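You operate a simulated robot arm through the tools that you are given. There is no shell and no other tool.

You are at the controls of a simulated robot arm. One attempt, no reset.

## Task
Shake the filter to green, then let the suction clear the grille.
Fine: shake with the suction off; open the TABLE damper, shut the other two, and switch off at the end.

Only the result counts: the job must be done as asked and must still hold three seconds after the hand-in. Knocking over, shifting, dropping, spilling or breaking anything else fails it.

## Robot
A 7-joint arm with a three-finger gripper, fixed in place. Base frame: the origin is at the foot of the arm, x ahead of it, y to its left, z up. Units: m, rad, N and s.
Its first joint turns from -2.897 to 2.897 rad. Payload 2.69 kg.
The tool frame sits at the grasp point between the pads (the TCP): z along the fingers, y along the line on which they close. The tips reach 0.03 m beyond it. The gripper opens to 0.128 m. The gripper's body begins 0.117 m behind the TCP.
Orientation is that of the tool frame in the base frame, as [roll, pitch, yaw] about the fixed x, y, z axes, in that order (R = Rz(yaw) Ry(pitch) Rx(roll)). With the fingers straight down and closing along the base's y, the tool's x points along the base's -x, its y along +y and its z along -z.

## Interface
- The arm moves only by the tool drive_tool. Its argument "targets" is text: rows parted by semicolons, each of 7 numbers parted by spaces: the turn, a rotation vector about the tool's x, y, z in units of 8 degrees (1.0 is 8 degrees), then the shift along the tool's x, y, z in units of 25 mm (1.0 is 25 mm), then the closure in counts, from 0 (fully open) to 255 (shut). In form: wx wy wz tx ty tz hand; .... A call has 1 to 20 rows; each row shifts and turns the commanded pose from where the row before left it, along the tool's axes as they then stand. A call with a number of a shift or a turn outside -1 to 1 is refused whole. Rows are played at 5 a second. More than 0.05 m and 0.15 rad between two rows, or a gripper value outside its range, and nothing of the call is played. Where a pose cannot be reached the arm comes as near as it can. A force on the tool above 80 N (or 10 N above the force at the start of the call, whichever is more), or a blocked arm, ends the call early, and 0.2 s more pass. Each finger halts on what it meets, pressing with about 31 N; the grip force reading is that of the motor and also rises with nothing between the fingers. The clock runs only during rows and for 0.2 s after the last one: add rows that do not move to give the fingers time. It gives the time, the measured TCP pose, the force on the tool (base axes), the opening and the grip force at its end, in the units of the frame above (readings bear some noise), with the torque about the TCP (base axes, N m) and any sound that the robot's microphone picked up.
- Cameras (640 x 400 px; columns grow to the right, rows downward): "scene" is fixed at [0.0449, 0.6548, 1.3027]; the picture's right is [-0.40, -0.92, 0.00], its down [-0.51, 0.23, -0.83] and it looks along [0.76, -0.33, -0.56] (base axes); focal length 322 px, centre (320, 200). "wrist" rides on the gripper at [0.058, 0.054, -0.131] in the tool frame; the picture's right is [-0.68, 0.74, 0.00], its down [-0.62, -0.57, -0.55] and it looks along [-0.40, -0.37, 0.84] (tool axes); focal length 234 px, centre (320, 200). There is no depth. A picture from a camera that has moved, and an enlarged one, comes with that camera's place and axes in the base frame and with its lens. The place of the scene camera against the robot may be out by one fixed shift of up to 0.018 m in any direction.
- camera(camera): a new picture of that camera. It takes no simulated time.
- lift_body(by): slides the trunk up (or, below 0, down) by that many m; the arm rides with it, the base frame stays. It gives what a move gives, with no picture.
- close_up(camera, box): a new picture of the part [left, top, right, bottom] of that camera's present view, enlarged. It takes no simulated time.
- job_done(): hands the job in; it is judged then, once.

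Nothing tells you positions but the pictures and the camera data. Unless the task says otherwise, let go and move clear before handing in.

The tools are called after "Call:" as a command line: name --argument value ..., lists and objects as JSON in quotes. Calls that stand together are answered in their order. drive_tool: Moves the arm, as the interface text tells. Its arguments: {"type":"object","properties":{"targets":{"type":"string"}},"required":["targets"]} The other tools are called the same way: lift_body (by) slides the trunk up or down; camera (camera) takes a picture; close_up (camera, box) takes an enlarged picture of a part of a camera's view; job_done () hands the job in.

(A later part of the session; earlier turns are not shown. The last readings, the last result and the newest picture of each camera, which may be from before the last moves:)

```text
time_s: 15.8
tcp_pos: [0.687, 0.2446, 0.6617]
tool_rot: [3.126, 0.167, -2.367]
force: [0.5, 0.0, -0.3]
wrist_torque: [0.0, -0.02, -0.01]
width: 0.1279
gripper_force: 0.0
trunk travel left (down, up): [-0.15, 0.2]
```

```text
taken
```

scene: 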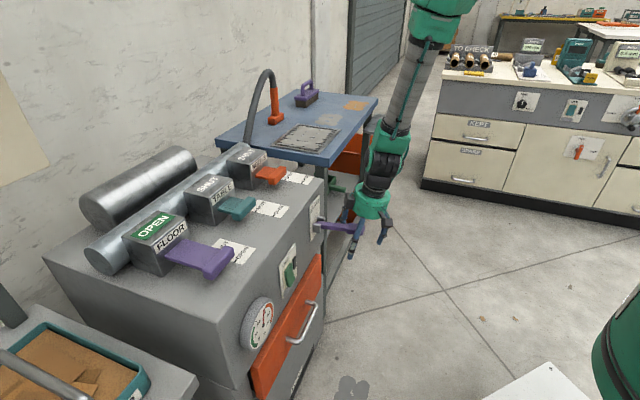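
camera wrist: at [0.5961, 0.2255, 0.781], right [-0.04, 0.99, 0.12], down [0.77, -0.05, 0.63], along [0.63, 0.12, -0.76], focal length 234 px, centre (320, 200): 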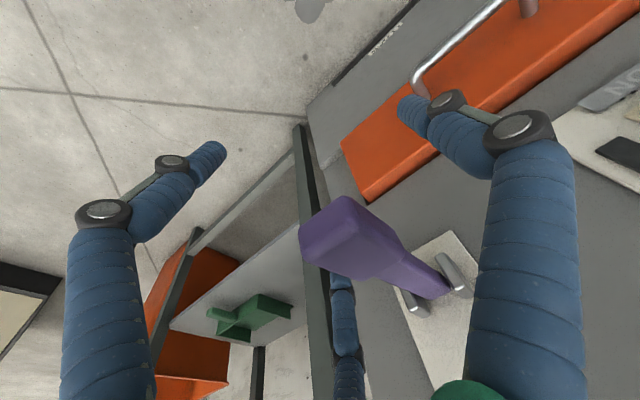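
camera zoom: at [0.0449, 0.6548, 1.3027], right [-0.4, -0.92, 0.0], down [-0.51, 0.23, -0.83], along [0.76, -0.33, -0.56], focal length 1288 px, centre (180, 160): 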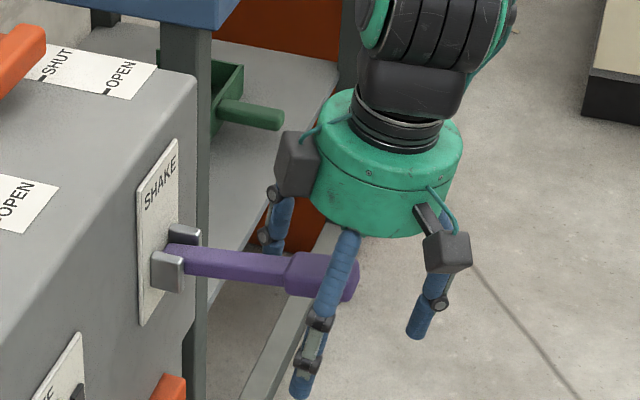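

The lever has returned to its starting position after release, so it may be spring-loaded upward. I'll lift off, go vertical, close the fist and test pumping it from above.

Call:
drive_tool --targets "0 0 0 0 0 -0.9 0;0 0 0 0 0 -0.9 0;0 0 0 0 0 -0.9 0;0 0 0 0 0 -0.9 0;0 0.6 0 0 0 0 0;0 0.6 0 0 0 0 0;0 0 0 0 0 0 255;0 0 0 0 0 0 255;0 0 0 0 0 0 255;0 0 0 0 0 0 255"

Call:
camera --camera "wrist"

Call:
close_up --camera "scene" --box '[290, 160, 420, 260]'

Call:
close_up --camera "scene" --box '[230, 285, 290, 360]'

```text
time_s: 18.0
tcp_pos: [0.6784, 0.2318, 0.7505]
tool_rot: [3.126, -0.002, -2.365]
force: [0.3, -0.2, -0.3]
wrist_torque: [0.02, -0.02, 0.01]
width: 0.0023
gripper_force: 31.1
trunk travel left (down, up): [-0.15, 0.2]
```

```text
taken
camera wrist: at [0.6016, 0.2282, 0.8814], right [-0.03, 1.0, 0.01], down [0.84, 0.02, 0.54], along [0.54, 0.03, -0.84], focal length 234 px, centre (320, 200)
```

wrist: 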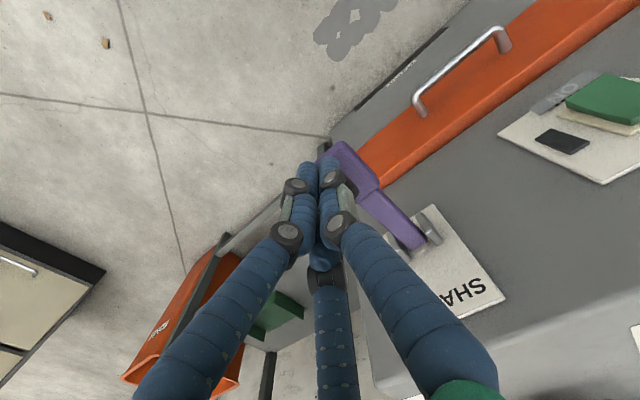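

```text
4.00 times, centred on (355, 210) of scene
camera zoom: at [0.0449, 0.6548, 1.3027], right [-0.4, -0.92, 0.0], down [-0.51, 0.23, -0.83], along [0.76, -0.33, -0.56], focal length 1288 px, centre (180, 160)
```

zoom: 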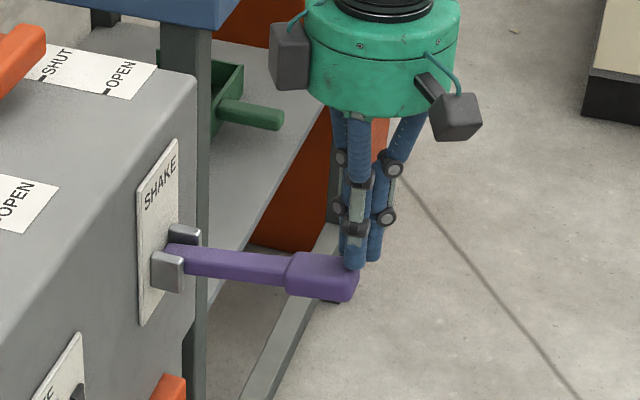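

```text
5.33 times, centred on (260, 322) of scene
camera zoom: at [0.0449, 0.6548, 1.3027], right [-0.4, -0.92, 0.0], down [-0.51, 0.23, -0.83], along [0.76, -0.33, -0.56], focal length 1717 px, centre (640, -453)
```

zoom: 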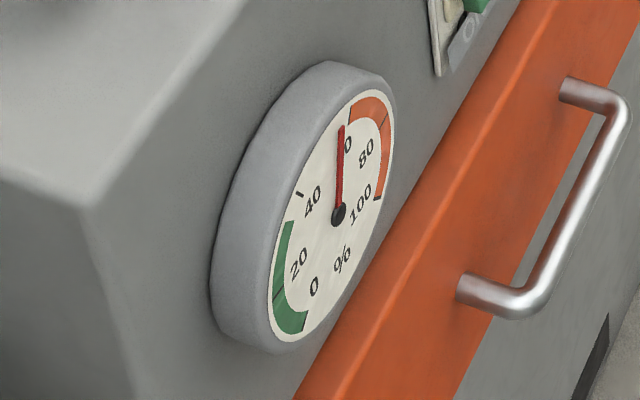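

The fist is just outside the knob end. I'll move 25 mm inward over the knob and push straight down about 90 mm.

Call:
drive_tool --targets "0 0 0 -0.5 0.16 0 255;0 0 0 -0.5 0.16 0 255;0 0 0 0 0 0 255;0 0 0 0 0 0.75 255;0 0 0 0 0 0.75 255;0 0 0 0 0 0.75 255;0 0 0 0 0 0.75 255;0 0 0 0 0 0.65 255;0 0 0 0 0 0 255"

Call:
close_up --camera "scene" --box '[290, 160, 420, 260]'

Call:
close_up --camera "scene" --box '[230, 285, 290, 360]'

```text
time_s: 19.6
tcp_pos: [0.6925, 0.257, 0.6851]
tool_rot: [3.128, 0.004, -2.367]
force: [-31.8, -14.2, 62.8]
wrist_torque: [0.11, -0.05, 0.07]
width: 0.0019
gripper_force: 30.8
trunk travel left (down, up): [-0.15, 0.2]
stopped in row 8: the force on the tool passed its limit at 110 N (the readings are from after the stop); the commanded pose is now the measured one
```

```text
4.00 times, centred on (355, 210) of scene
camera zoom: at [0.0449, 0.6548, 1.3027], right [-0.4, -0.92, 0.0], down [-0.51, 0.23, -0.83], along [0.76, -0.33, -0.56], focal length 1288 px, centre (180, 160)
```

zoom: 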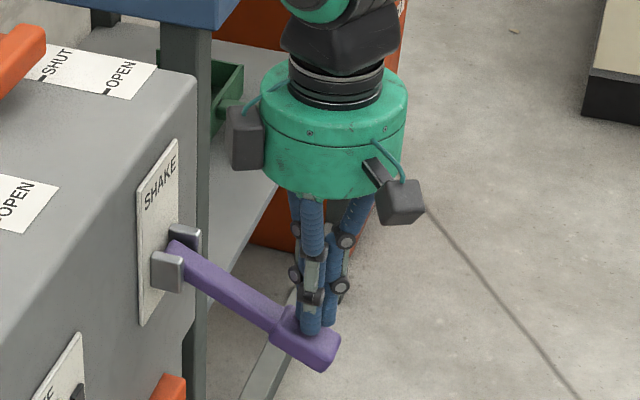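

```text
5.33 times, centred on (260, 322) of scene
camera zoom: at [0.0449, 0.6548, 1.3027], right [-0.4, -0.92, 0.0], down [-0.51, 0.23, -0.83], along [0.76, -0.33, -0.56], focal length 1717 px, centre (640, -453)
```

zoom: 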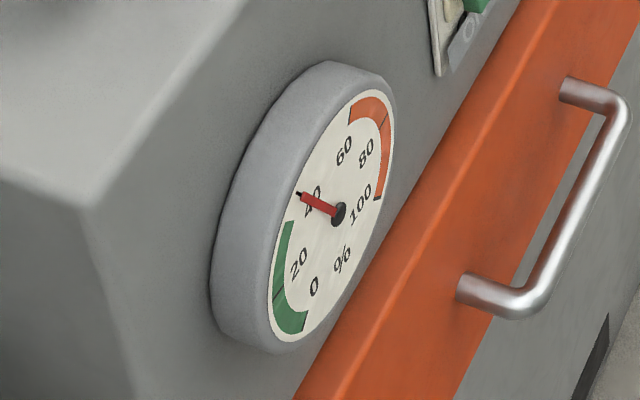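

The needle dropped to about 42 and the lever reached its lower stop. Now I'll lift straight up and see whether the lever springs back on its own.

Call:
drive_tool --targets "0 0 0 0 0 -0.75 255;0 0 0 0 0 -0.75 255;0 0 0 0 0 -0.75 255;0 0 0 0 0 -0.6 255;0 0 0 0 0 0 255"

Call:
close_up --camera "scene" --box '[290, 160, 420, 260]'

Call:
close_up --camera "scene" --box '[230, 285, 290, 360]'

```text
time_s: 20.9
tcp_pos: [0.694, 0.2572, 0.7506]
tool_rot: [3.128, 0.004, -2.367]
force: [0.4, 0.2, -0.2]
wrist_torque: [0.04, 0.0, 0.01]
width: 0.0019
gripper_force: 31.2
trunk travel left (down, up): [-0.15, 0.2]
```

```text
4.00 times, centred on (355, 210) of scene
camera zoom: at [0.0449, 0.6548, 1.3027], right [-0.4, -0.92, 0.0], down [-0.51, 0.23, -0.83], along [0.76, -0.33, -0.56], focal length 1288 px, centre (180, 160)
```

zoom: 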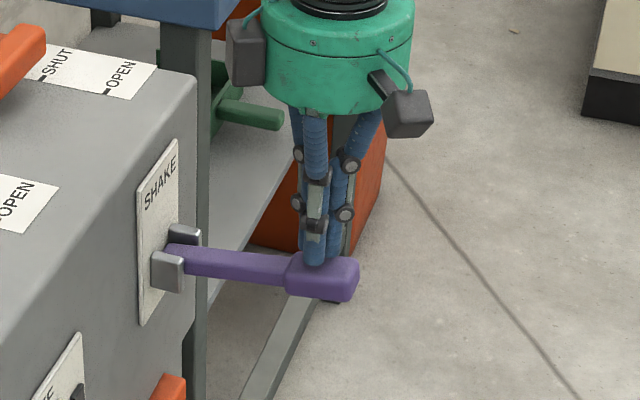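

```text
5.33 times, centred on (260, 322) of scene
camera zoom: at [0.0449, 0.6548, 1.3027], right [-0.4, -0.92, 0.0], down [-0.51, 0.23, -0.83], along [0.76, -0.33, -0.56], focal length 1717 px, centre (640, -453)
```

zoom: 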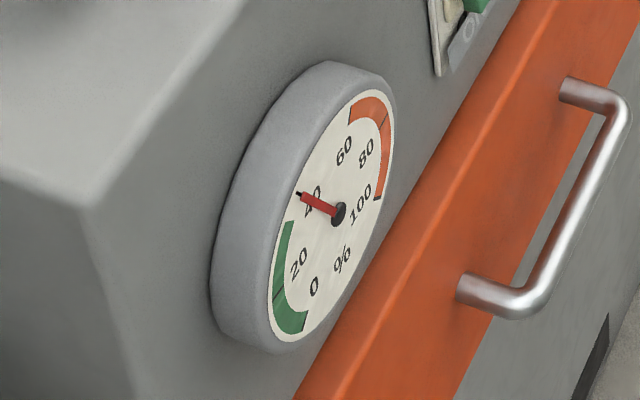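

The lever springs back by itself, so pumping from above works. I'll do one more stroke and read the gauge.

Call:
drive_tool --targets "0 0 0 0 0 0.6 255;0 0 0 0 0 0.6 255;0 0 0 0 0 0.6 255;0 0 0 0 0 0.64 255;0 0 0 0 0 0 255;0 0 0 0 0 -0.6 255;0 0 0 0 0 -0.6 255;0 0 0 0 0 -0.6 255;0 0 0 0 0 -0.64 255;0 0 0 0 0 0 255"

Call:
close_up --camera "scene" --box '[290, 160, 420, 260]'

Call:
close_up --camera "scene" --box '[230, 285, 290, 360]'

```text
time_s: 23.1
tcp_pos: [0.6943, 0.2579, 0.7503]
tool_rot: [3.128, 0.005, -2.367]
force: [-0.3, 0.3, 0.2]
wrist_torque: [0.01, -0.02, 0.01]
width: 0.0022
gripper_force: 30.1
trunk travel left (down, up): [-0.15, 0.2]
```

```text
4.00 times, centred on (355, 210) of scene
camera zoom: at [0.0449, 0.6548, 1.3027], right [-0.4, -0.92, 0.0], down [-0.51, 0.23, -0.83], along [0.76, -0.33, -0.56], focal length 1288 px, centre (180, 160)
```

zoom: 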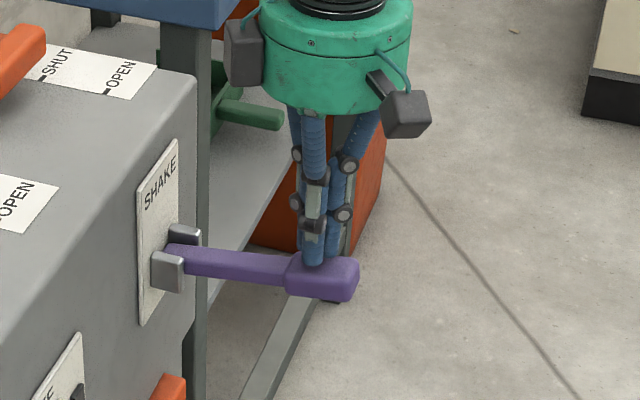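

```text
5.33 times, centred on (260, 322) of scene
camera zoom: at [0.0449, 0.6548, 1.3027], right [-0.4, -0.92, 0.0], down [-0.51, 0.23, -0.83], along [0.76, -0.33, -0.56], focal length 1717 px, centre (640, -453)
```

zoom: 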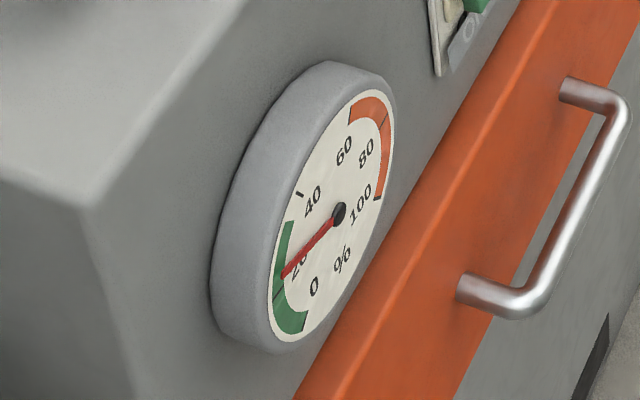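

The needle now reads about 20, which is mid-green. Next I'll shut FLOOR: raise up, traverse along the cabinet and stop above and in front of the FLOOR handle lip.

Call:
drive_tool --targets "0 0 0 0 0 -1 255;0 0 0 0 0 -1 255;0 0 0 0 0 -1 255;0 0 0 0 0 -1 255;0 0 0 -0.31 0.995 -0.267 255;0 0 0 -0.31 0.995 -0.267 255;0 0 0 -0.31 0.995 -0.267 255;0 0 0 -0.31 0.995 -0.267 255;0 0 0 -0.31 0.995 -0.267 255;0 0 0 -0.31 0.995 -0.267 255;0 0 0 -0.31 0.995 -0.267 255;0 0 0 -0.31 0.995 -0.267 255;0 0 0 -0.31 0.995 -0.267 255;0 0 0 -0.31 0.995 -0.267 255;0 0 0 -0.31 0.995 -0.267 255;0 0 0 -0.31 0.995 -0.267 255;0 0 0 -0.31 0.995 -0.267 255;0 0 0 -0.31 0.995 -0.267 255;0 0 0 -0.31 0.995 -0.267 255;0 0 0 0 0 0 255"

Call:
camera --camera "wrist"

Call:
camera --camera "scene"

```text
time_s: 27.2
tcp_pos: [0.5193, 0.6032, 0.956]
tool_rot: [3.129, 0.0, -2.367]
force: [0.8, 0.8, 0.9]
wrist_torque: [-0.03, 0.01, -0.01]
width: 0.0019
gripper_force: 30.9
trunk travel left (down, up): [-0.15, 0.2]
```

```text
taken
camera wrist: at [0.443, 0.5995, 1.0866], right [-0.03, 1.0, 0.01], down [0.84, 0.02, 0.54], along [0.54, 0.03, -0.84], focal length 234 px, centre (320, 200)
```

wrist: 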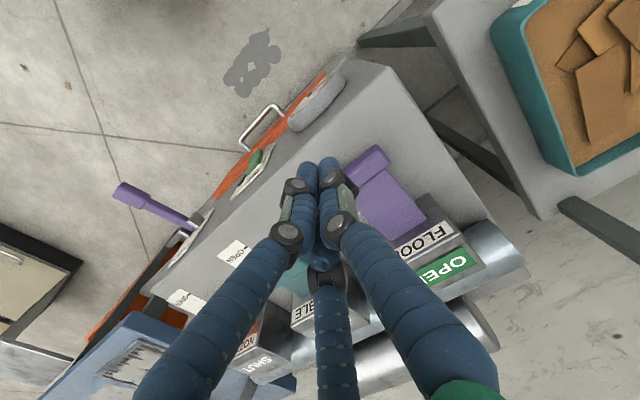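

```text
taken
```

scene: 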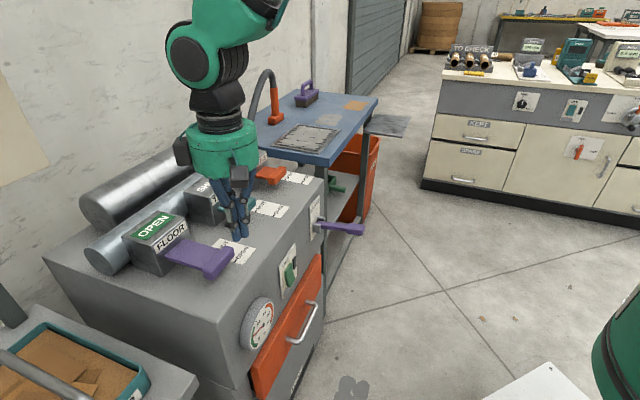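

I'm in front of the FLOOR lip and clear of it. I'll nudge sideways and descend so the fist tip is at lip height.

Call:
drive_tool --targets "0 0 0 0 0.3 0.9 255;0 0 0 0 0 0.9 255;0 0 0 0 0 0.9 255;0 0 0 0 0 0.9 255;0 0 0 0 0 0.84 255;0 0 0 0 0 0 255"

Call:
camera --camera "wrist"

Call:
close_up --camera "scene" --box '[120, 160, 300, 300]'

```text
time_s: 28.6
tcp_pos: [0.5119, 0.6098, 0.8453]
tool_rot: [3.128, 0.003, -2.368]
force: [-0.6, -0.8, -0.6]
wrist_torque: [-0.01, 0.02, -0.01]
width: 0.0021
gripper_force: 31.2
trunk travel left (down, up): [-0.15, 0.2]
```

```text
taken
camera wrist: at [0.4362, 0.605, 0.9764], right [-0.03, 1.0, 0.01], down [0.84, 0.02, 0.54], along [0.54, 0.03, -0.84], focal length 234 px, centre (320, 200)
```

wrist: 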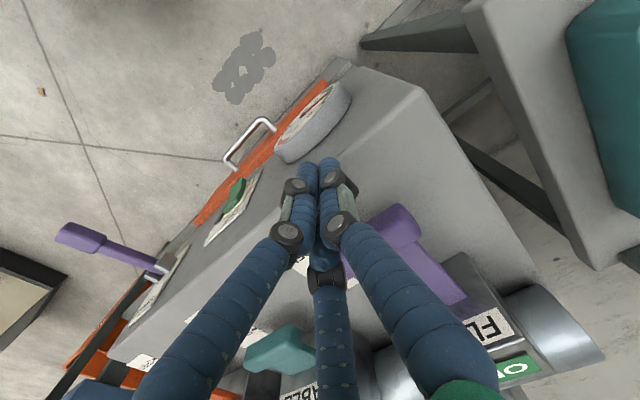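

```text
2.86 times, centred on (210, 230) of scene
camera zoom: at [0.0449, 0.6548, 1.3027], right [-0.4, -0.92, 0.0], down [-0.51, 0.23, -0.83], along [0.76, -0.33, -0.56], focal length 920 px, centre (634, 114)
```

zoom: 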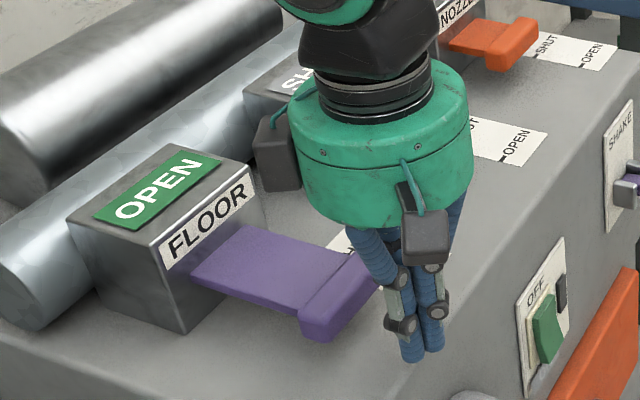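

The fist lines up in front of the FLOOR lip. I'll push inward (+b) slowly.

Call:
drive_tool --targets "0 0 0 -0.5 0 0 255;0 0 0 -0.5 0 0 255;0 0 0 -0.5 0 0 255;0 0 0 -0.5 0 0 255;0 0 0 -0.5 0 0 255;0 0 0 -0.5 0 0 255;0 0 0 -0.4 0 0 255;0 0 0 0 0 0 255"

Call:
close_up --camera "scene" --box '[120, 160, 300, 300]'

Call:
camera --camera "wrist"

```text
time_s: 30.4
tcp_pos: [0.5747, 0.6685, 0.845]
tool_rot: [3.128, 0.004, -2.367]
force: [1.0, -0.1, 0.4]
wrist_torque: [-0.02, 0.0, -0.03]
width: 0.0021
gripper_force: 30.8
trunk travel left (down, up): [-0.15, 0.2]
```

```text
2.86 times, centred on (210, 230) of scene
camera zoom: at [0.0449, 0.6548, 1.3027], right [-0.4, -0.92, 0.0], down [-0.51, 0.23, -0.83], along [0.76, -0.33, -0.56], focal length 920 px, centre (634, 114)
```

zoom: 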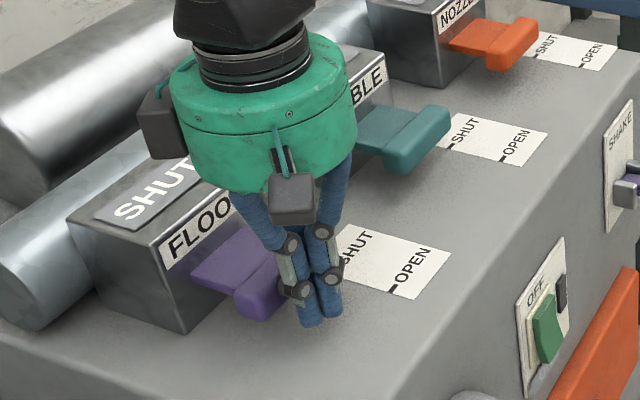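

```text
taken
camera wrist: at [0.4983, 0.6651, 0.9757], right [-0.03, 1.0, 0.01], down [0.84, 0.02, 0.54], along [0.54, 0.03, -0.84], focal length 234 px, centre (320, 200)
```

wrist: 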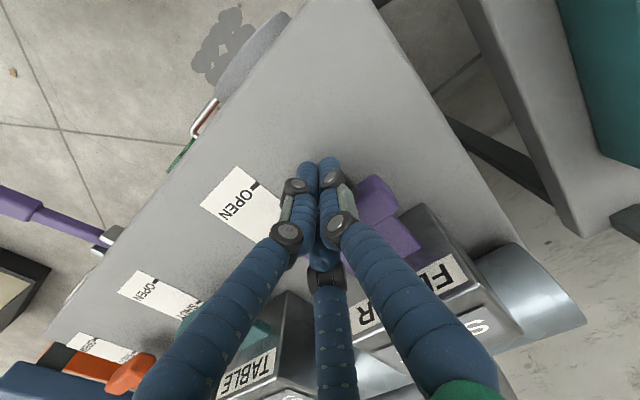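

The FLOOR plate now reads SHUT. I'll press a few mm more to make sure it's fully home, then back off.

Call:
drive_tool --targets "0 0 0 -0.1 0 0 255;0 0 0 -0.1 0 0 255;0 0 0 0 0 0 255"

```text
time_s: 31.2
tcp_pos: [0.576, 0.6715, 0.8446]
tool_rot: [3.128, 0.001, -2.367]
force: [-12.7, -12.6, 1.2]
wrist_torque: [0.1, -0.15, -0.16]
width: 0.0022
gripper_force: 31.1
trunk travel left (down, up): [-0.15, 0.2]
```

It's seated firmly, with about 18 N of reaction. I'll back away and up, then check how FLOOR compares with the other shut handles.

Call:
drive_tool --targets "0 0 0 0.8 0 0 255;0 0 0 0.8 0 0 255;0 0 0 0.8 0 0 255;0 0 0 0.8 0 0 255;0 0 0 0 0 -1 255;0 0 0 0 0 -1 255;0 0 0 0 0 -1 255;0 0 0 0 0 -1 255;0 0 0 0 0 -1 255;0 0 0 0 0 -1 255;0 0 0 0 0 0 255"

Call:
camera --camera "wrist"

Call:
close_up --camera "scene" --box '[120, 140, 300, 280]'

```text
time_s: 33.6
tcp_pos: [0.519, 0.6136, 0.9961]
tool_rot: [3.128, 0.001, -2.367]
force: [0.2, -0.2, 0.2]
wrist_torque: [0.0, -0.05, 0.01]
width: 0.0019
gripper_force: 31.1
trunk travel left (down, up): [-0.15, 0.2]
```

```text
taken
camera wrist: at [0.4421, 0.6104, 1.128], right [-0.03, 1.0, 0.01], down [0.84, 0.02, 0.54], along [0.54, 0.03, -0.84], focal length 234 px, centre (320, 200)
```

wrist: 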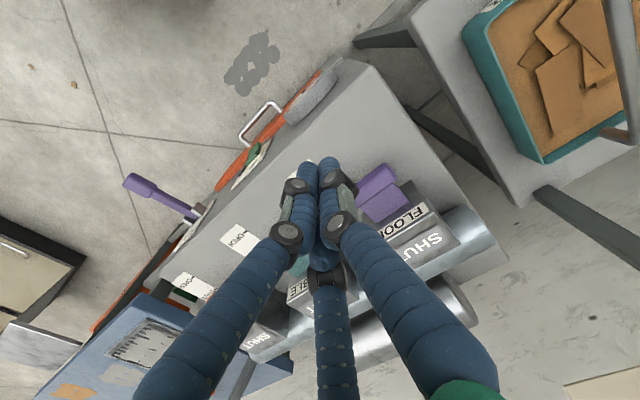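

```text
2.86 times, centred on (210, 210) of scene
camera zoom: at [0.0449, 0.6548, 1.3027], right [-0.4, -0.92, 0.0], down [-0.51, 0.23, -0.83], along [0.76, -0.33, -0.56], focal length 920 px, centre (634, 171)
```

zoom: 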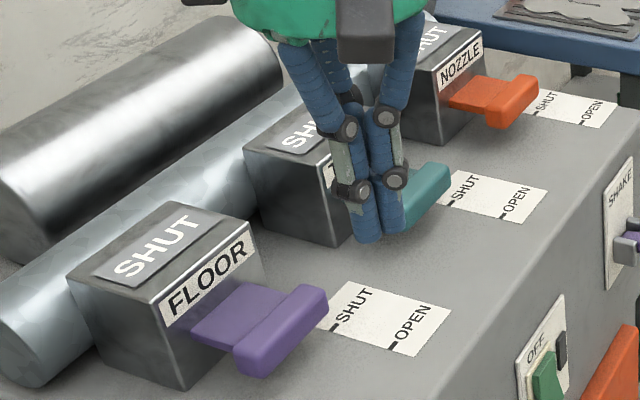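

FLOOR is at its SHUT mark. Before grasping the TABLE handle I need to know whether all three visible fingers are solid. I'll open the hand and lower it so that only the rear "C" finger would sit over the cabinet's front edge.

Call:
drive_tool --targets "0 0 0 0.113 -0.97 0 255;0 0 0 0.113 -0.97 0 255;0 0 0 0.113 -0.97 0 255;0 0 0 0.113 -0.97 0 255;0 0 0 0.113 -0.97 0 255;0 0 0 0.113 -0.97 0 0;0 0 0 0.113 -0.97 0 0;0 0 0 0.113 -0.97 0 0;0 0 0 0.113 -0.97 0 0;0 0 0 0.113 -0.97 0 0;0 0 0 0.113 -0.97 0 0;0 0 0 0 0 0.95 0;0 0 0 0 0 0.95 0;0 0 0 0 0 0.95 0;0 0 0 0 0 0.95 0;0 0 0 0 0 0.95 0;0 0 0 0 0 0.95 0;0 0 0 0 0 0 0"

Call:
camera --camera "wrist"

Call:
close_up --camera "scene" --box '[180, 120, 380, 270]'

```text
time_s: 37.5
tcp_pos: [0.6827, 0.4052, 0.8461]
tool_rot: [3.128, 0.005, -2.367]
force: [-0.2, 1.7, -0.9]
wrist_torque: [-0.03, 0.05, -0.01]
width: 0.1281
gripper_force: 0.0
trunk travel left (down, up): [-0.15, 0.2]
```

```text
taken
camera wrist: at [0.606, 0.4011, 0.9771], right [-0.03, 1.0, 0.01], down [0.84, 0.02, 0.54], along [0.54, 0.03, -0.84], focal length 234 px, centre (320, 200)
```

wrist: 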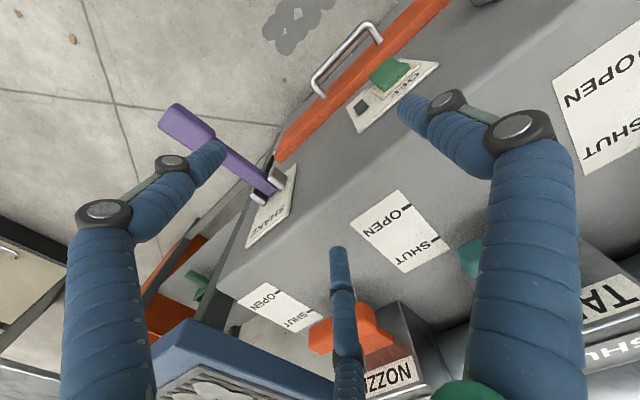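

```text
2.67 times, centred on (280, 195) of scene
camera zoom: at [0.0449, 0.6548, 1.3027], right [-0.4, -0.92, 0.0], down [-0.51, 0.23, -0.83], along [0.76, -0.33, -0.56], focal length 858 px, centre (427, 213)
```

zoom: 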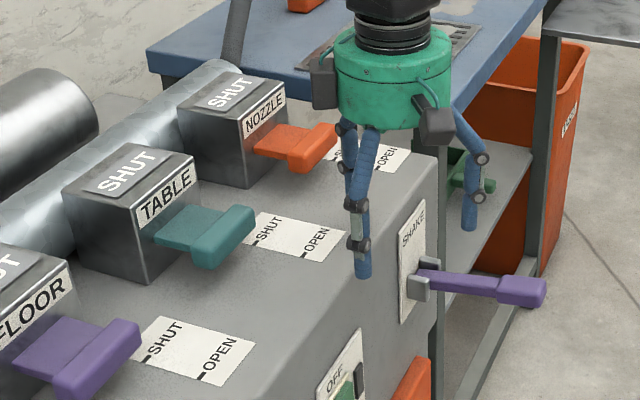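

I'm positioned so that only the rear visible finger overhangs the cabinet top. I'll lower slowly and watch the force.

Call:
drive_tool --targets "0 0 0 0 0 0.6 0;0 0 0 0 0 0.6 0;0 0 0 0 0 0.1 0;0 0 0 0 0 0.1 0;0 0 0 0 0 0.1 0;0 0 0 0 0 0.1 0;0 0 0 0 0 0.1 0;0 0 0 0 0 0.1 0;0 0 0 0 0 0.1 0;0 0 0 0 0 0 0"

Call:
close_up --camera "scene" --box '[240, 120, 380, 230]'

Call:
camera --camera "wrist"

```text
time_s: 39.6
tcp_pos: [0.6898, 0.4096, 0.8124]
tool_rot: [3.132, 0.02, -2.366]
force: [17.5, 5.4, 76.9]
wrist_torque: [1.38, -5.62, 0.09]
width: 0.1299
gripper_force: 0.0
trunk travel left (down, up): [-0.15, 0.2]
```

```text
3.64 times, centred on (310, 175) of scene
camera zoom: at [0.0449, 0.6548, 1.3027], right [-0.4, -0.92, 0.0], down [-0.51, 0.23, -0.83], along [0.76, -0.33, -0.56], focal length 1170 px, centre (356, 291)
```

zoom: 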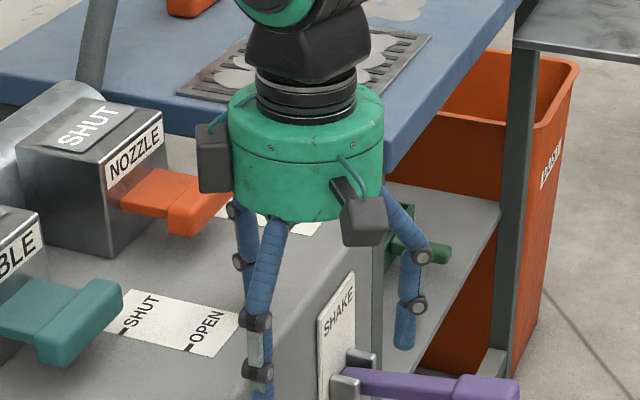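

```text
taken
camera wrist: at [0.6103, 0.4036, 0.9423], right [-0.03, 1.0, 0.02], down [0.83, 0.01, 0.56], along [0.55, 0.04, -0.83], focal length 234 px, centre (320, 200)
```

wrist: 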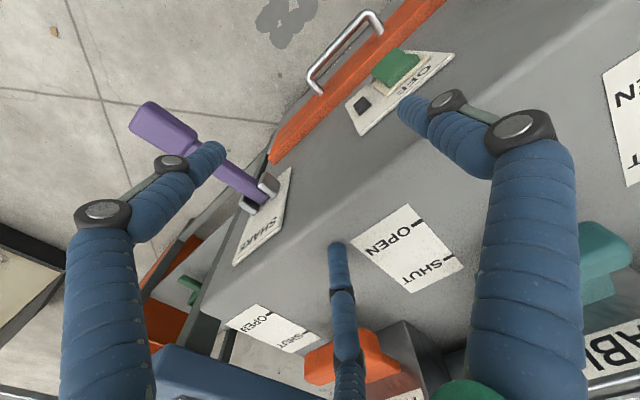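

The contact torque puts the load exactly at the rear finger, so all three fingers are solid at 120° spacing. For TABLE I'll rotate 30° so one finger is in front of the lip and the other two straddle the plate behind it, giving a secure hook.

Call:
drive_tool --targets "0 0 0 0 0 -0.93 0;0 0 0 0 0 -0.93 0;0 0 0 0 0 -0.93 0;0 0 0 0 0 -0.93 0;0 0 0 0 0 -0.93 0;0 0 0 0 0 -0.93 0;0 0 0 0 0 -0.93 0;0 0 0.917 0 0 0 0;0 0 0.917 0 0 0 0;0 0 0.917 0 0 0 0;0 0 0.917 0 0 0 0;0 0 0 0 0 0 0"

Call:
camera --camera "wrist"

```text
time_s: 42.2
tcp_pos: [0.6848, 0.404, 0.964]
tool_rot: [3.129, -0.004, -2.882]
force: [-0.7, -0.1, 0.1]
wrist_torque: [0.02, 0.04, -0.07]
width: 0.1281
gripper_force: 0.1
trunk travel left (down, up): [-0.15, 0.2]
```

```text
taken
camera wrist: at [0.6167, 0.4392, 1.0956], right [0.46, 0.89, 0.01], down [0.75, -0.39, 0.54], along [0.48, -0.24, -0.84], focal length 234 px, centre (320, 200)
```

wrist: 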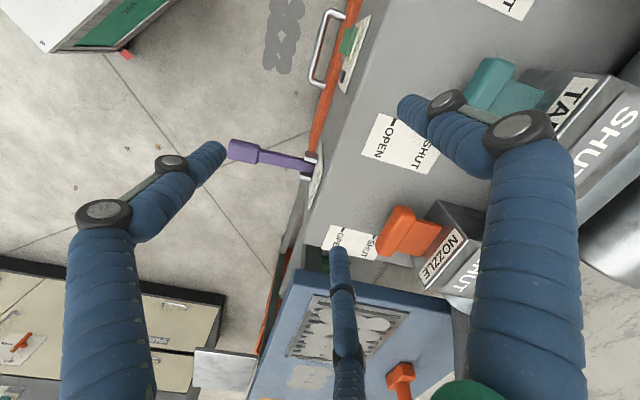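

I'm in the right orientation. I'll take a close-up of the TABLE handle from here to refine its geometry.

Call:
close_up --camera "wrist" --box '[440, 30, 600, 140]'

Call:
close_up --camera "scene" --box '[180, 150, 300, 240]'

```text
3.64 times, centred on (520, 85) of wrist
camera zoom: at [0.6167, 0.4392, 1.0956], right [0.46, 0.89, 0.01], down [0.75, -0.39, 0.54], along [0.48, -0.24, -0.84], focal length 852 px, centre (-407, 618)
```

zoom: 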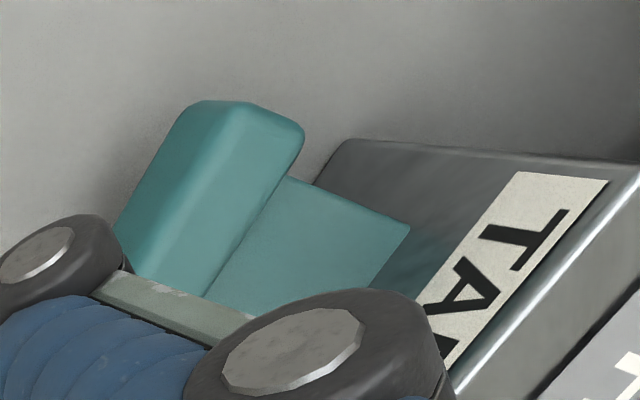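

```text
4.44 times, centred on (240, 195) of scene
camera zoom: at [0.0449, 0.6548, 1.3027], right [-0.4, -0.92, 0.0], down [-0.51, 0.23, -0.83], along [0.76, -0.33, -0.56], focal length 1431 px, centre (676, 222)
```

zoom: 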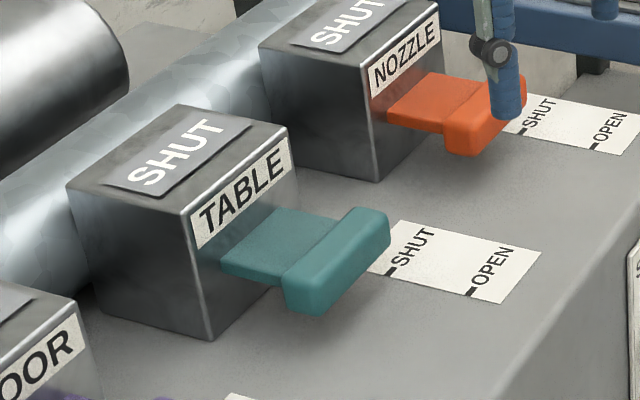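

TABLE's lip spans b = 0.906–0.926 and a = 0.083–0.157, and its plate is about 56 mm wide. I'll move directly above it with the fingers open.

Call:
drive_tool --targets "0 0 0 -0.592 0.949 0 0;0 0 0 -0.592 0.949 0 0;0 0 0 -0.592 0.949 0 0;0 0 0 -0.592 0.949 0 0;0 0 0 -0.592 0.949 0 0;0 0 0 -0.592 0.949 0 0;0 0 0 0 0 0 0"

Call:
camera --camera "wrist"

Call:
close_up --camera "scene" --box '[160, 110, 320, 240]'

```text
time_s: 43.9
tcp_pos: [0.7316, 0.5648, 0.9648]
tool_rot: [3.128, -0.005, -2.88]
force: [0.0, 0.1, -0.3]
wrist_torque: [0.0, -0.02, 0.02]
width: 0.1278
gripper_force: 0.0
trunk travel left (down, up): [-0.15, 0.2]
```

```text
taken
camera wrist: at [0.6642, 0.6007, 1.0967], right [0.46, 0.89, 0.01], down [0.75, -0.39, 0.54], along [0.48, -0.24, -0.84], focal length 234 px, centre (320, 200)
```

wrist: 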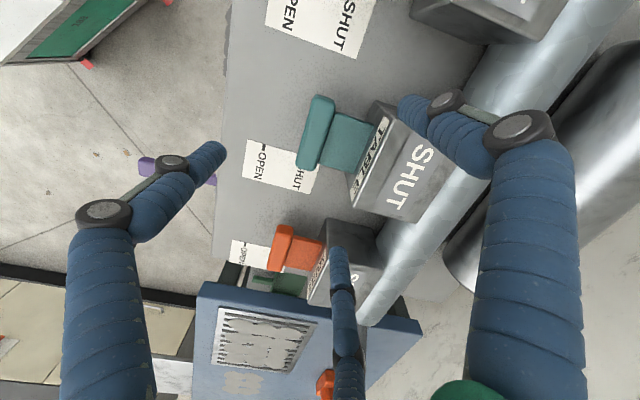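

```text
3.08 times, centred on (240, 175) of scene
camera zoom: at [0.0449, 0.6548, 1.3027], right [-0.4, -0.92, 0.0], down [-0.51, 0.23, -0.83], along [0.76, -0.33, -0.56], focal length 990 px, centre (566, 277)
```

zoom: 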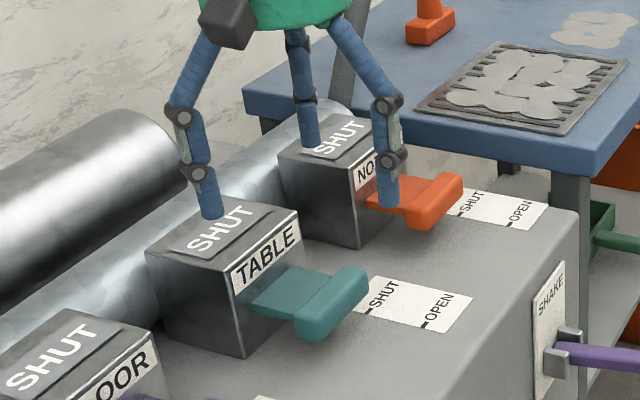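

The view confirms the TCP is centred over the lip. I'll descend most of the way and check finger clearances.

Call:
drive_tool --targets "0 0 0 0 0 0.85 0;0 0 0 0 0 0.85 0;0 0 0 0 0 0.85 0;0 0 0 0 0 0.85 0;0 0 0 0 0 0 0"

Call:
camera --camera "wrist"

Call:
close_up --camera "scene" --box '[160, 110, 320, 240]'

```text
time_s: 45.0
tcp_pos: [0.7317, 0.565, 0.8802]
tool_rot: [3.128, -0.005, -2.881]
force: [0.3, 0.7, -1.0]
wrist_torque: [0.0, 0.02, 0.0]
width: 0.1282
gripper_force: 0.0
trunk travel left (down, up): [-0.15, 0.2]
```

```text
taken
camera wrist: at [0.6637, 0.6007, 1.0111], right [0.46, 0.89, 0.01], down [0.75, -0.39, 0.54], along [0.48, -0.24, -0.84], focal length 234 px, centre (320, 200)
```

wrist: 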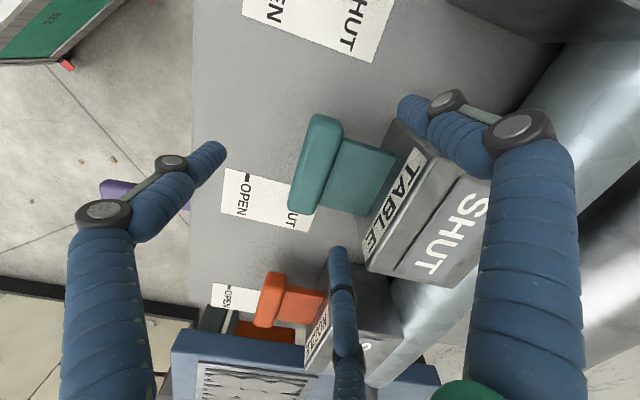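

```text
3.08 times, centred on (240, 175) of scene
camera zoom: at [0.0449, 0.6548, 1.3027], right [-0.4, -0.92, 0.0], down [-0.51, 0.23, -0.83], along [0.76, -0.33, -0.56], focal length 990 px, centre (566, 277)
```

zoom: 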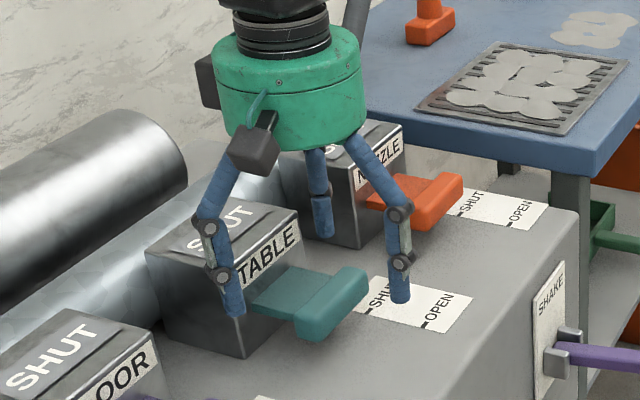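

Clearances look fine, with two fingers flanking the plate and one in front. I'll descend the last 44 mm.

Call:
drive_tool --targets "0 0 0 0 0 0.44 0;0 0 0 0 0 0.44 0;0 0 0 0 0 0.44 0;0 0 0 0 0 0.44 0;0 0 0 0 0 0 0"

Call:
camera --camera "wrist"

Call:
close_up --camera "scene" --box '[160, 110, 320, 240]'

```text
time_s: 46.2
tcp_pos: [0.7318, 0.5663, 0.8365]
tool_rot: [3.128, -0.004, -2.88]
force: [0.2, -0.5, 0.0]
wrist_torque: [0.0, 0.0, 0.0]
width: 0.1279
gripper_force: 0.0
trunk travel left (down, up): [-0.15, 0.2]
```

```text
taken
camera wrist: at [0.6641, 0.6015, 0.9674], right [0.46, 0.89, 0.01], down [0.75, -0.39, 0.54], along [0.48, -0.24, -0.84], focal length 234 px, centre (320, 200)
```

wrist: 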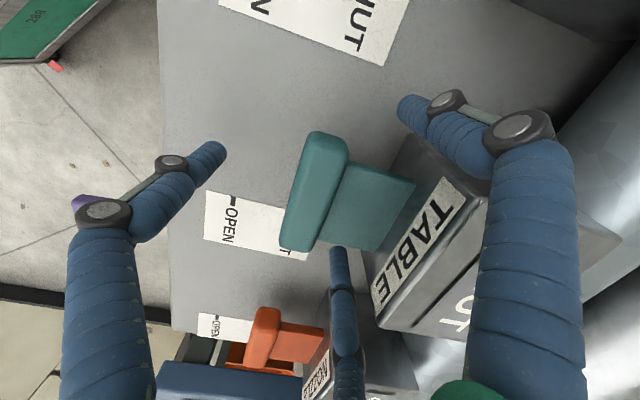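

```text
3.08 times, centred on (240, 175) of scene
camera zoom: at [0.0449, 0.6548, 1.3027], right [-0.4, -0.92, 0.0], down [-0.51, 0.23, -0.83], along [0.76, -0.33, -0.56], focal length 990 px, centre (566, 277)
```

zoom: 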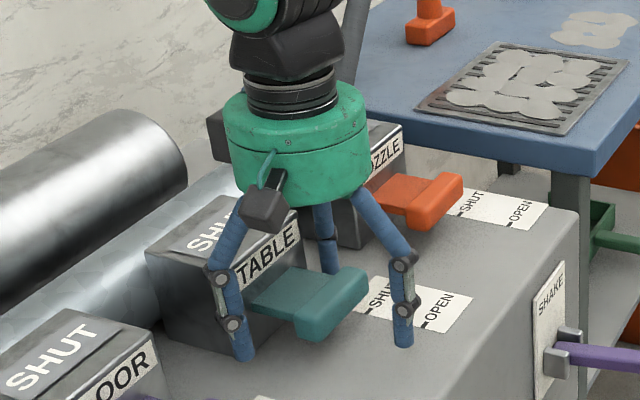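

No contact forces. I'll partially close so the two rear fingers tuck in behind the lip's overhang, next to the plate.

Call:
drive_tool --targets "0 0 0 0 0 0 60;0 0 0 0 0 0 100;0 0 0 0 0 0 112;0 0 0 0 0 0 112;0 0 0 0 0 0 112"

Call:
camera --camera "wrist"

Call:
close_up --camera "scene" --box '[180, 130, 300, 240]'

```text
time_s: 47.5
tcp_pos: [0.7321, 0.5657, 0.8349]
tool_rot: [3.13, -0.005, -2.88]
force: [5.6, -4.3, 0.7]
wrist_torque: [0.01, -0.1, -0.14]
width: 0.0763
gripper_force: 3.9
trunk travel left (down, up): [-0.15, 0.2]
```

```text
taken
camera wrist: at [0.6644, 0.6011, 0.9677], right [0.46, 0.89, 0.01], down [0.75, -0.39, 0.54], along [0.48, -0.24, -0.84], focal length 234 px, centre (320, 200)
```

wrist: 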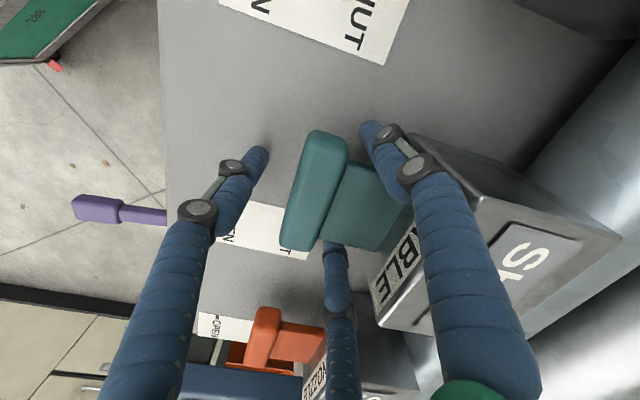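

```text
3.64 times, centred on (240, 185) of scene
camera zoom: at [0.0449, 0.6548, 1.3027], right [-0.4, -0.92, 0.0], down [-0.51, 0.23, -0.83], along [0.76, -0.33, -0.56], focal length 1170 px, centre (611, 254)
```

zoom: 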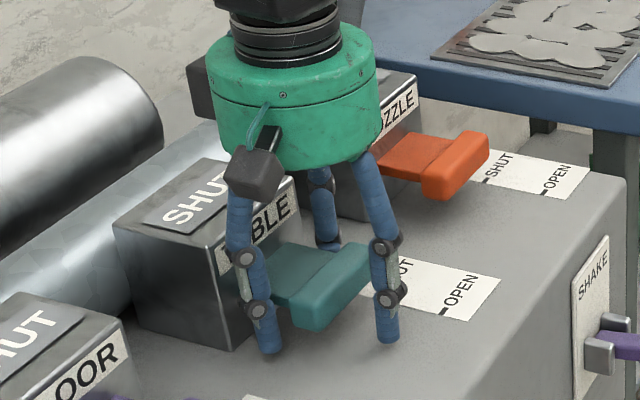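

Two fingers are tucked behind the lip with light contact. I'll pull outward (-b) slowly.

Call:
drive_tool --targets "0 0 0 0.346 -0.2 0 112;0 0 0 0.346 -0.2 0 112;0 0 0 0.346 -0.2 0 112;0 0 0 0.346 -0.2 0 112;0 0 0 0 0 0 112"

Call:
close_up --camera "scene" --box '[180, 130, 300, 240]'

Call:
camera --camera "wrist"

```text
time_s: 48.6
tcp_pos: [0.705, 0.5363, 0.8361]
tool_rot: [3.127, -0.005, -2.879]
force: [2.4, -2.9, -0.5]
wrist_torque: [0.0, -0.03, -0.09]
width: 0.0741
gripper_force: 1.4
trunk travel left (down, up): [-0.15, 0.2]
```

```text
3.64 times, centred on (240, 185) of scene
camera zoom: at [0.0449, 0.6548, 1.3027], right [-0.4, -0.92, 0.0], down [-0.51, 0.23, -0.83], along [0.76, -0.33, -0.56], focal length 1170 px, centre (611, 254)
```

zoom: 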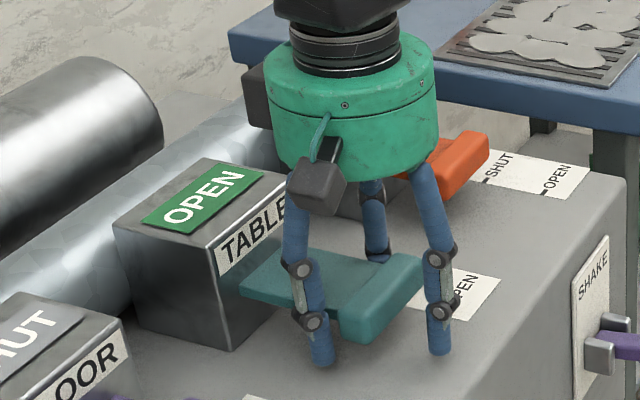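

```text
taken
camera wrist: at [0.6363, 0.5715, 0.968], right [0.46, 0.89, 0.01], down [0.75, -0.39, 0.54], along [0.48, -0.24, -0.84], focal length 234 px, centre (320, 200)
```

wrist: 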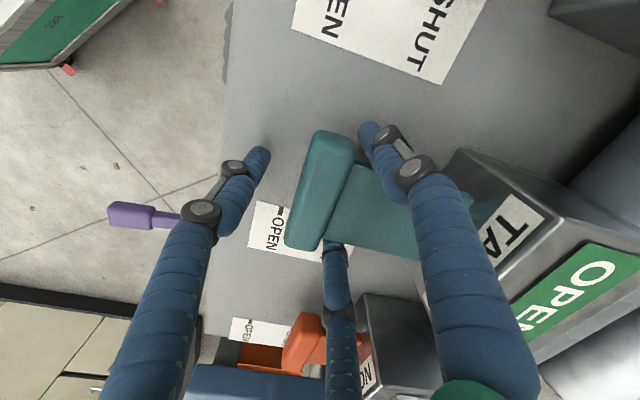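

The TABLE plate flipped to OPEN. I'll keep pulling gently to its end of travel.

Call:
drive_tool --targets "0 0 0 0.173 -0.1 0 112;0 0 0 0.173 -0.1 0 112;0 0 0 0.173 -0.1 0 112;0 0 0 0.1 -0.058 0 112;0 0 0 0 0 0 112"

Call:
close_up --camera "scene" --box '[180, 130, 300, 240]'

Call:
camera --camera "wrist"

```text
time_s: 49.9
tcp_pos: [0.6931, 0.5249, 0.8351]
tool_rot: [3.128, -0.005, -2.881]
force: [3.3, -2.6, 0.9]
wrist_torque: [-0.03, -0.04, -0.08]
width: 0.0745
gripper_force: 2.1
trunk travel left (down, up): [-0.15, 0.2]
```

```text
3.64 times, centred on (240, 185) of scene
camera zoom: at [0.0449, 0.6548, 1.3027], right [-0.4, -0.92, 0.0], down [-0.51, 0.23, -0.83], along [0.76, -0.33, -0.56], focal length 1170 px, centre (611, 254)
```

zoom: 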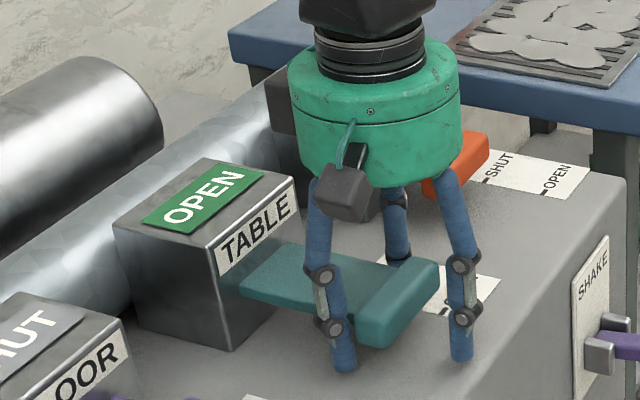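

```text
taken
camera wrist: at [0.6242, 0.5597, 0.9674], right [0.46, 0.89, 0.01], down [0.75, -0.39, 0.54], along [0.48, -0.24, -0.84], focal length 234 px, centre (320, 200)
```

wrist: 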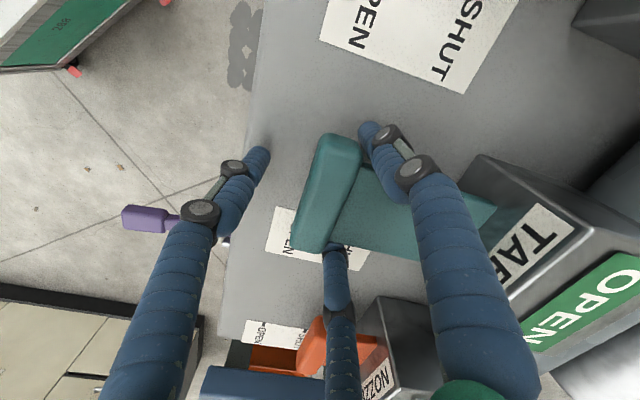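

It's nearly at full travel. I'll pull a few more mm until I feel the stop.

Call:
drive_tool --targets "0 0 0 0.087 -0.05 0 112;0 0 0 0.087 -0.05 0 112;0 0 0 0 0 0 112"

```text
time_s: 50.6
tcp_pos: [0.6885, 0.5222, 0.8361]
tool_rot: [3.129, -0.005, -2.88]
force: [3.6, -2.3, 0.5]
wrist_torque: [0.08, -0.06, -0.09]
width: 0.0744
gripper_force: 1.7
trunk travel left (down, up): [-0.15, 0.2]
```

Call:
drive_tool --targets "0 0 0 0.087 -0.05 0 112;0 0 0 0.087 -0.05 0 112;0 0 0 0 0 0 112"

Call:
close_up --camera "scene" --box '[180, 130, 300, 240]'

Call:
camera --camera "wrist"

```text
time_s: 51.5
tcp_pos: [0.6889, 0.522, 0.8365]
tool_rot: [3.127, 0.002, -2.879]
force: [31.6, 22.9, -8.1]
wrist_torque: [0.27, 0.12, 0.57]
width: 0.0736
gripper_force: 44.7
trunk travel left (down, up): [-0.15, 0.2]
```

```text
3.64 times, centred on (240, 185) of scene
camera zoom: at [0.0449, 0.6548, 1.3027], right [-0.4, -0.92, 0.0], down [-0.51, 0.23, -0.83], along [0.76, -0.33, -0.56], focal length 1170 px, centre (611, 254)
```

zoom: 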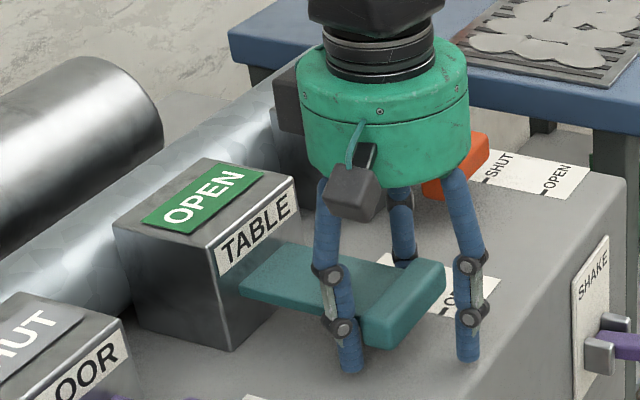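

```text
taken
camera wrist: at [0.6202, 0.5554, 0.9684], right [0.46, 0.89, 0.01], down [0.74, -0.39, 0.54], along [0.48, -0.24, -0.84], focal length 234 px, centre (320, 200)
```

wrist: 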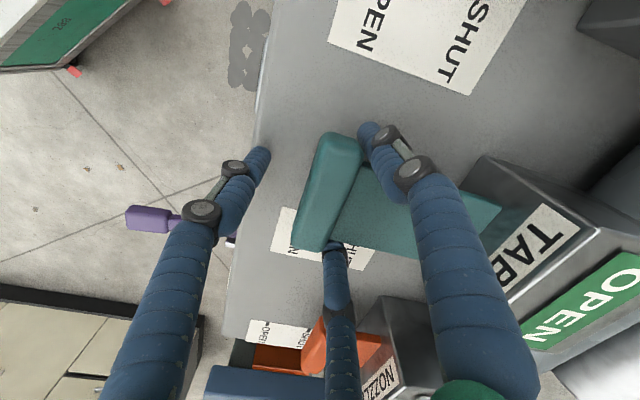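

TABLE is fully open against its stop. I'll ease off, open the fingers, lift clear and rotate back to face the front panel.

Call:
drive_tool --targets "0 0 0 -0.277 0.16 0 112;0 0 0 0 0 0 80;0 0 0 0 0 0 0;0 0 0 0 0 0 0;0 0 0 0 0 -0.5 0;0 0 0 0 0 -1 0;0 0 0 0 0 -1 0;0 0 0 0 0 -1 0;0 0 0 0 0 -1 0;0 0 0 0 0 -0.6 0;0 0 -0.917 0 0 0 0;0 0 -0.917 0 0 0 0;0 0 -0.917 0 0 0 0;0 0 -0.917 0 0 0 0;0 0 0 0 0 0 255;0 0 0 0 0 0 255;0 0 0 0 0 0 255"

Call:
camera --camera "scene"

Call:
camera --camera "wrist"

```text
time_s: 55.0
tcp_pos: [0.6916, 0.5215, 0.9623]
tool_rot: [3.127, 0.006, -2.367]
force: [-0.5, 0.4, -0.4]
wrist_torque: [0.0, -0.02, 0.05]
width: 0.0022
gripper_force: 31.4
trunk travel left (down, up): [-0.15, 0.2]
```

```text
taken
```

scene: 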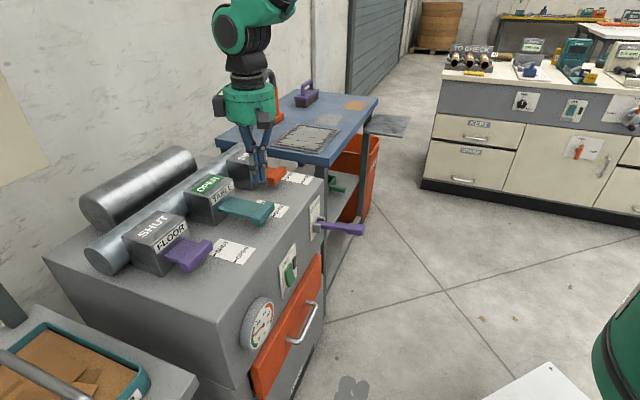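

```text
taken
camera wrist: at [0.6147, 0.5179, 1.0939], right [-0.03, 1.0, 0.01], down [0.84, 0.02, 0.54], along [0.54, 0.03, -0.84], focal length 234 px, centre (320, 200)
```

wrist: 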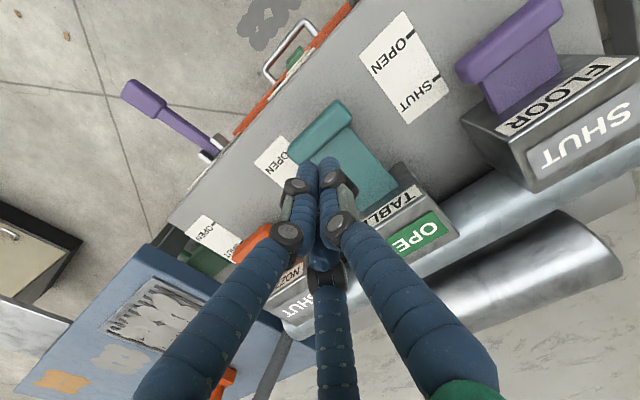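

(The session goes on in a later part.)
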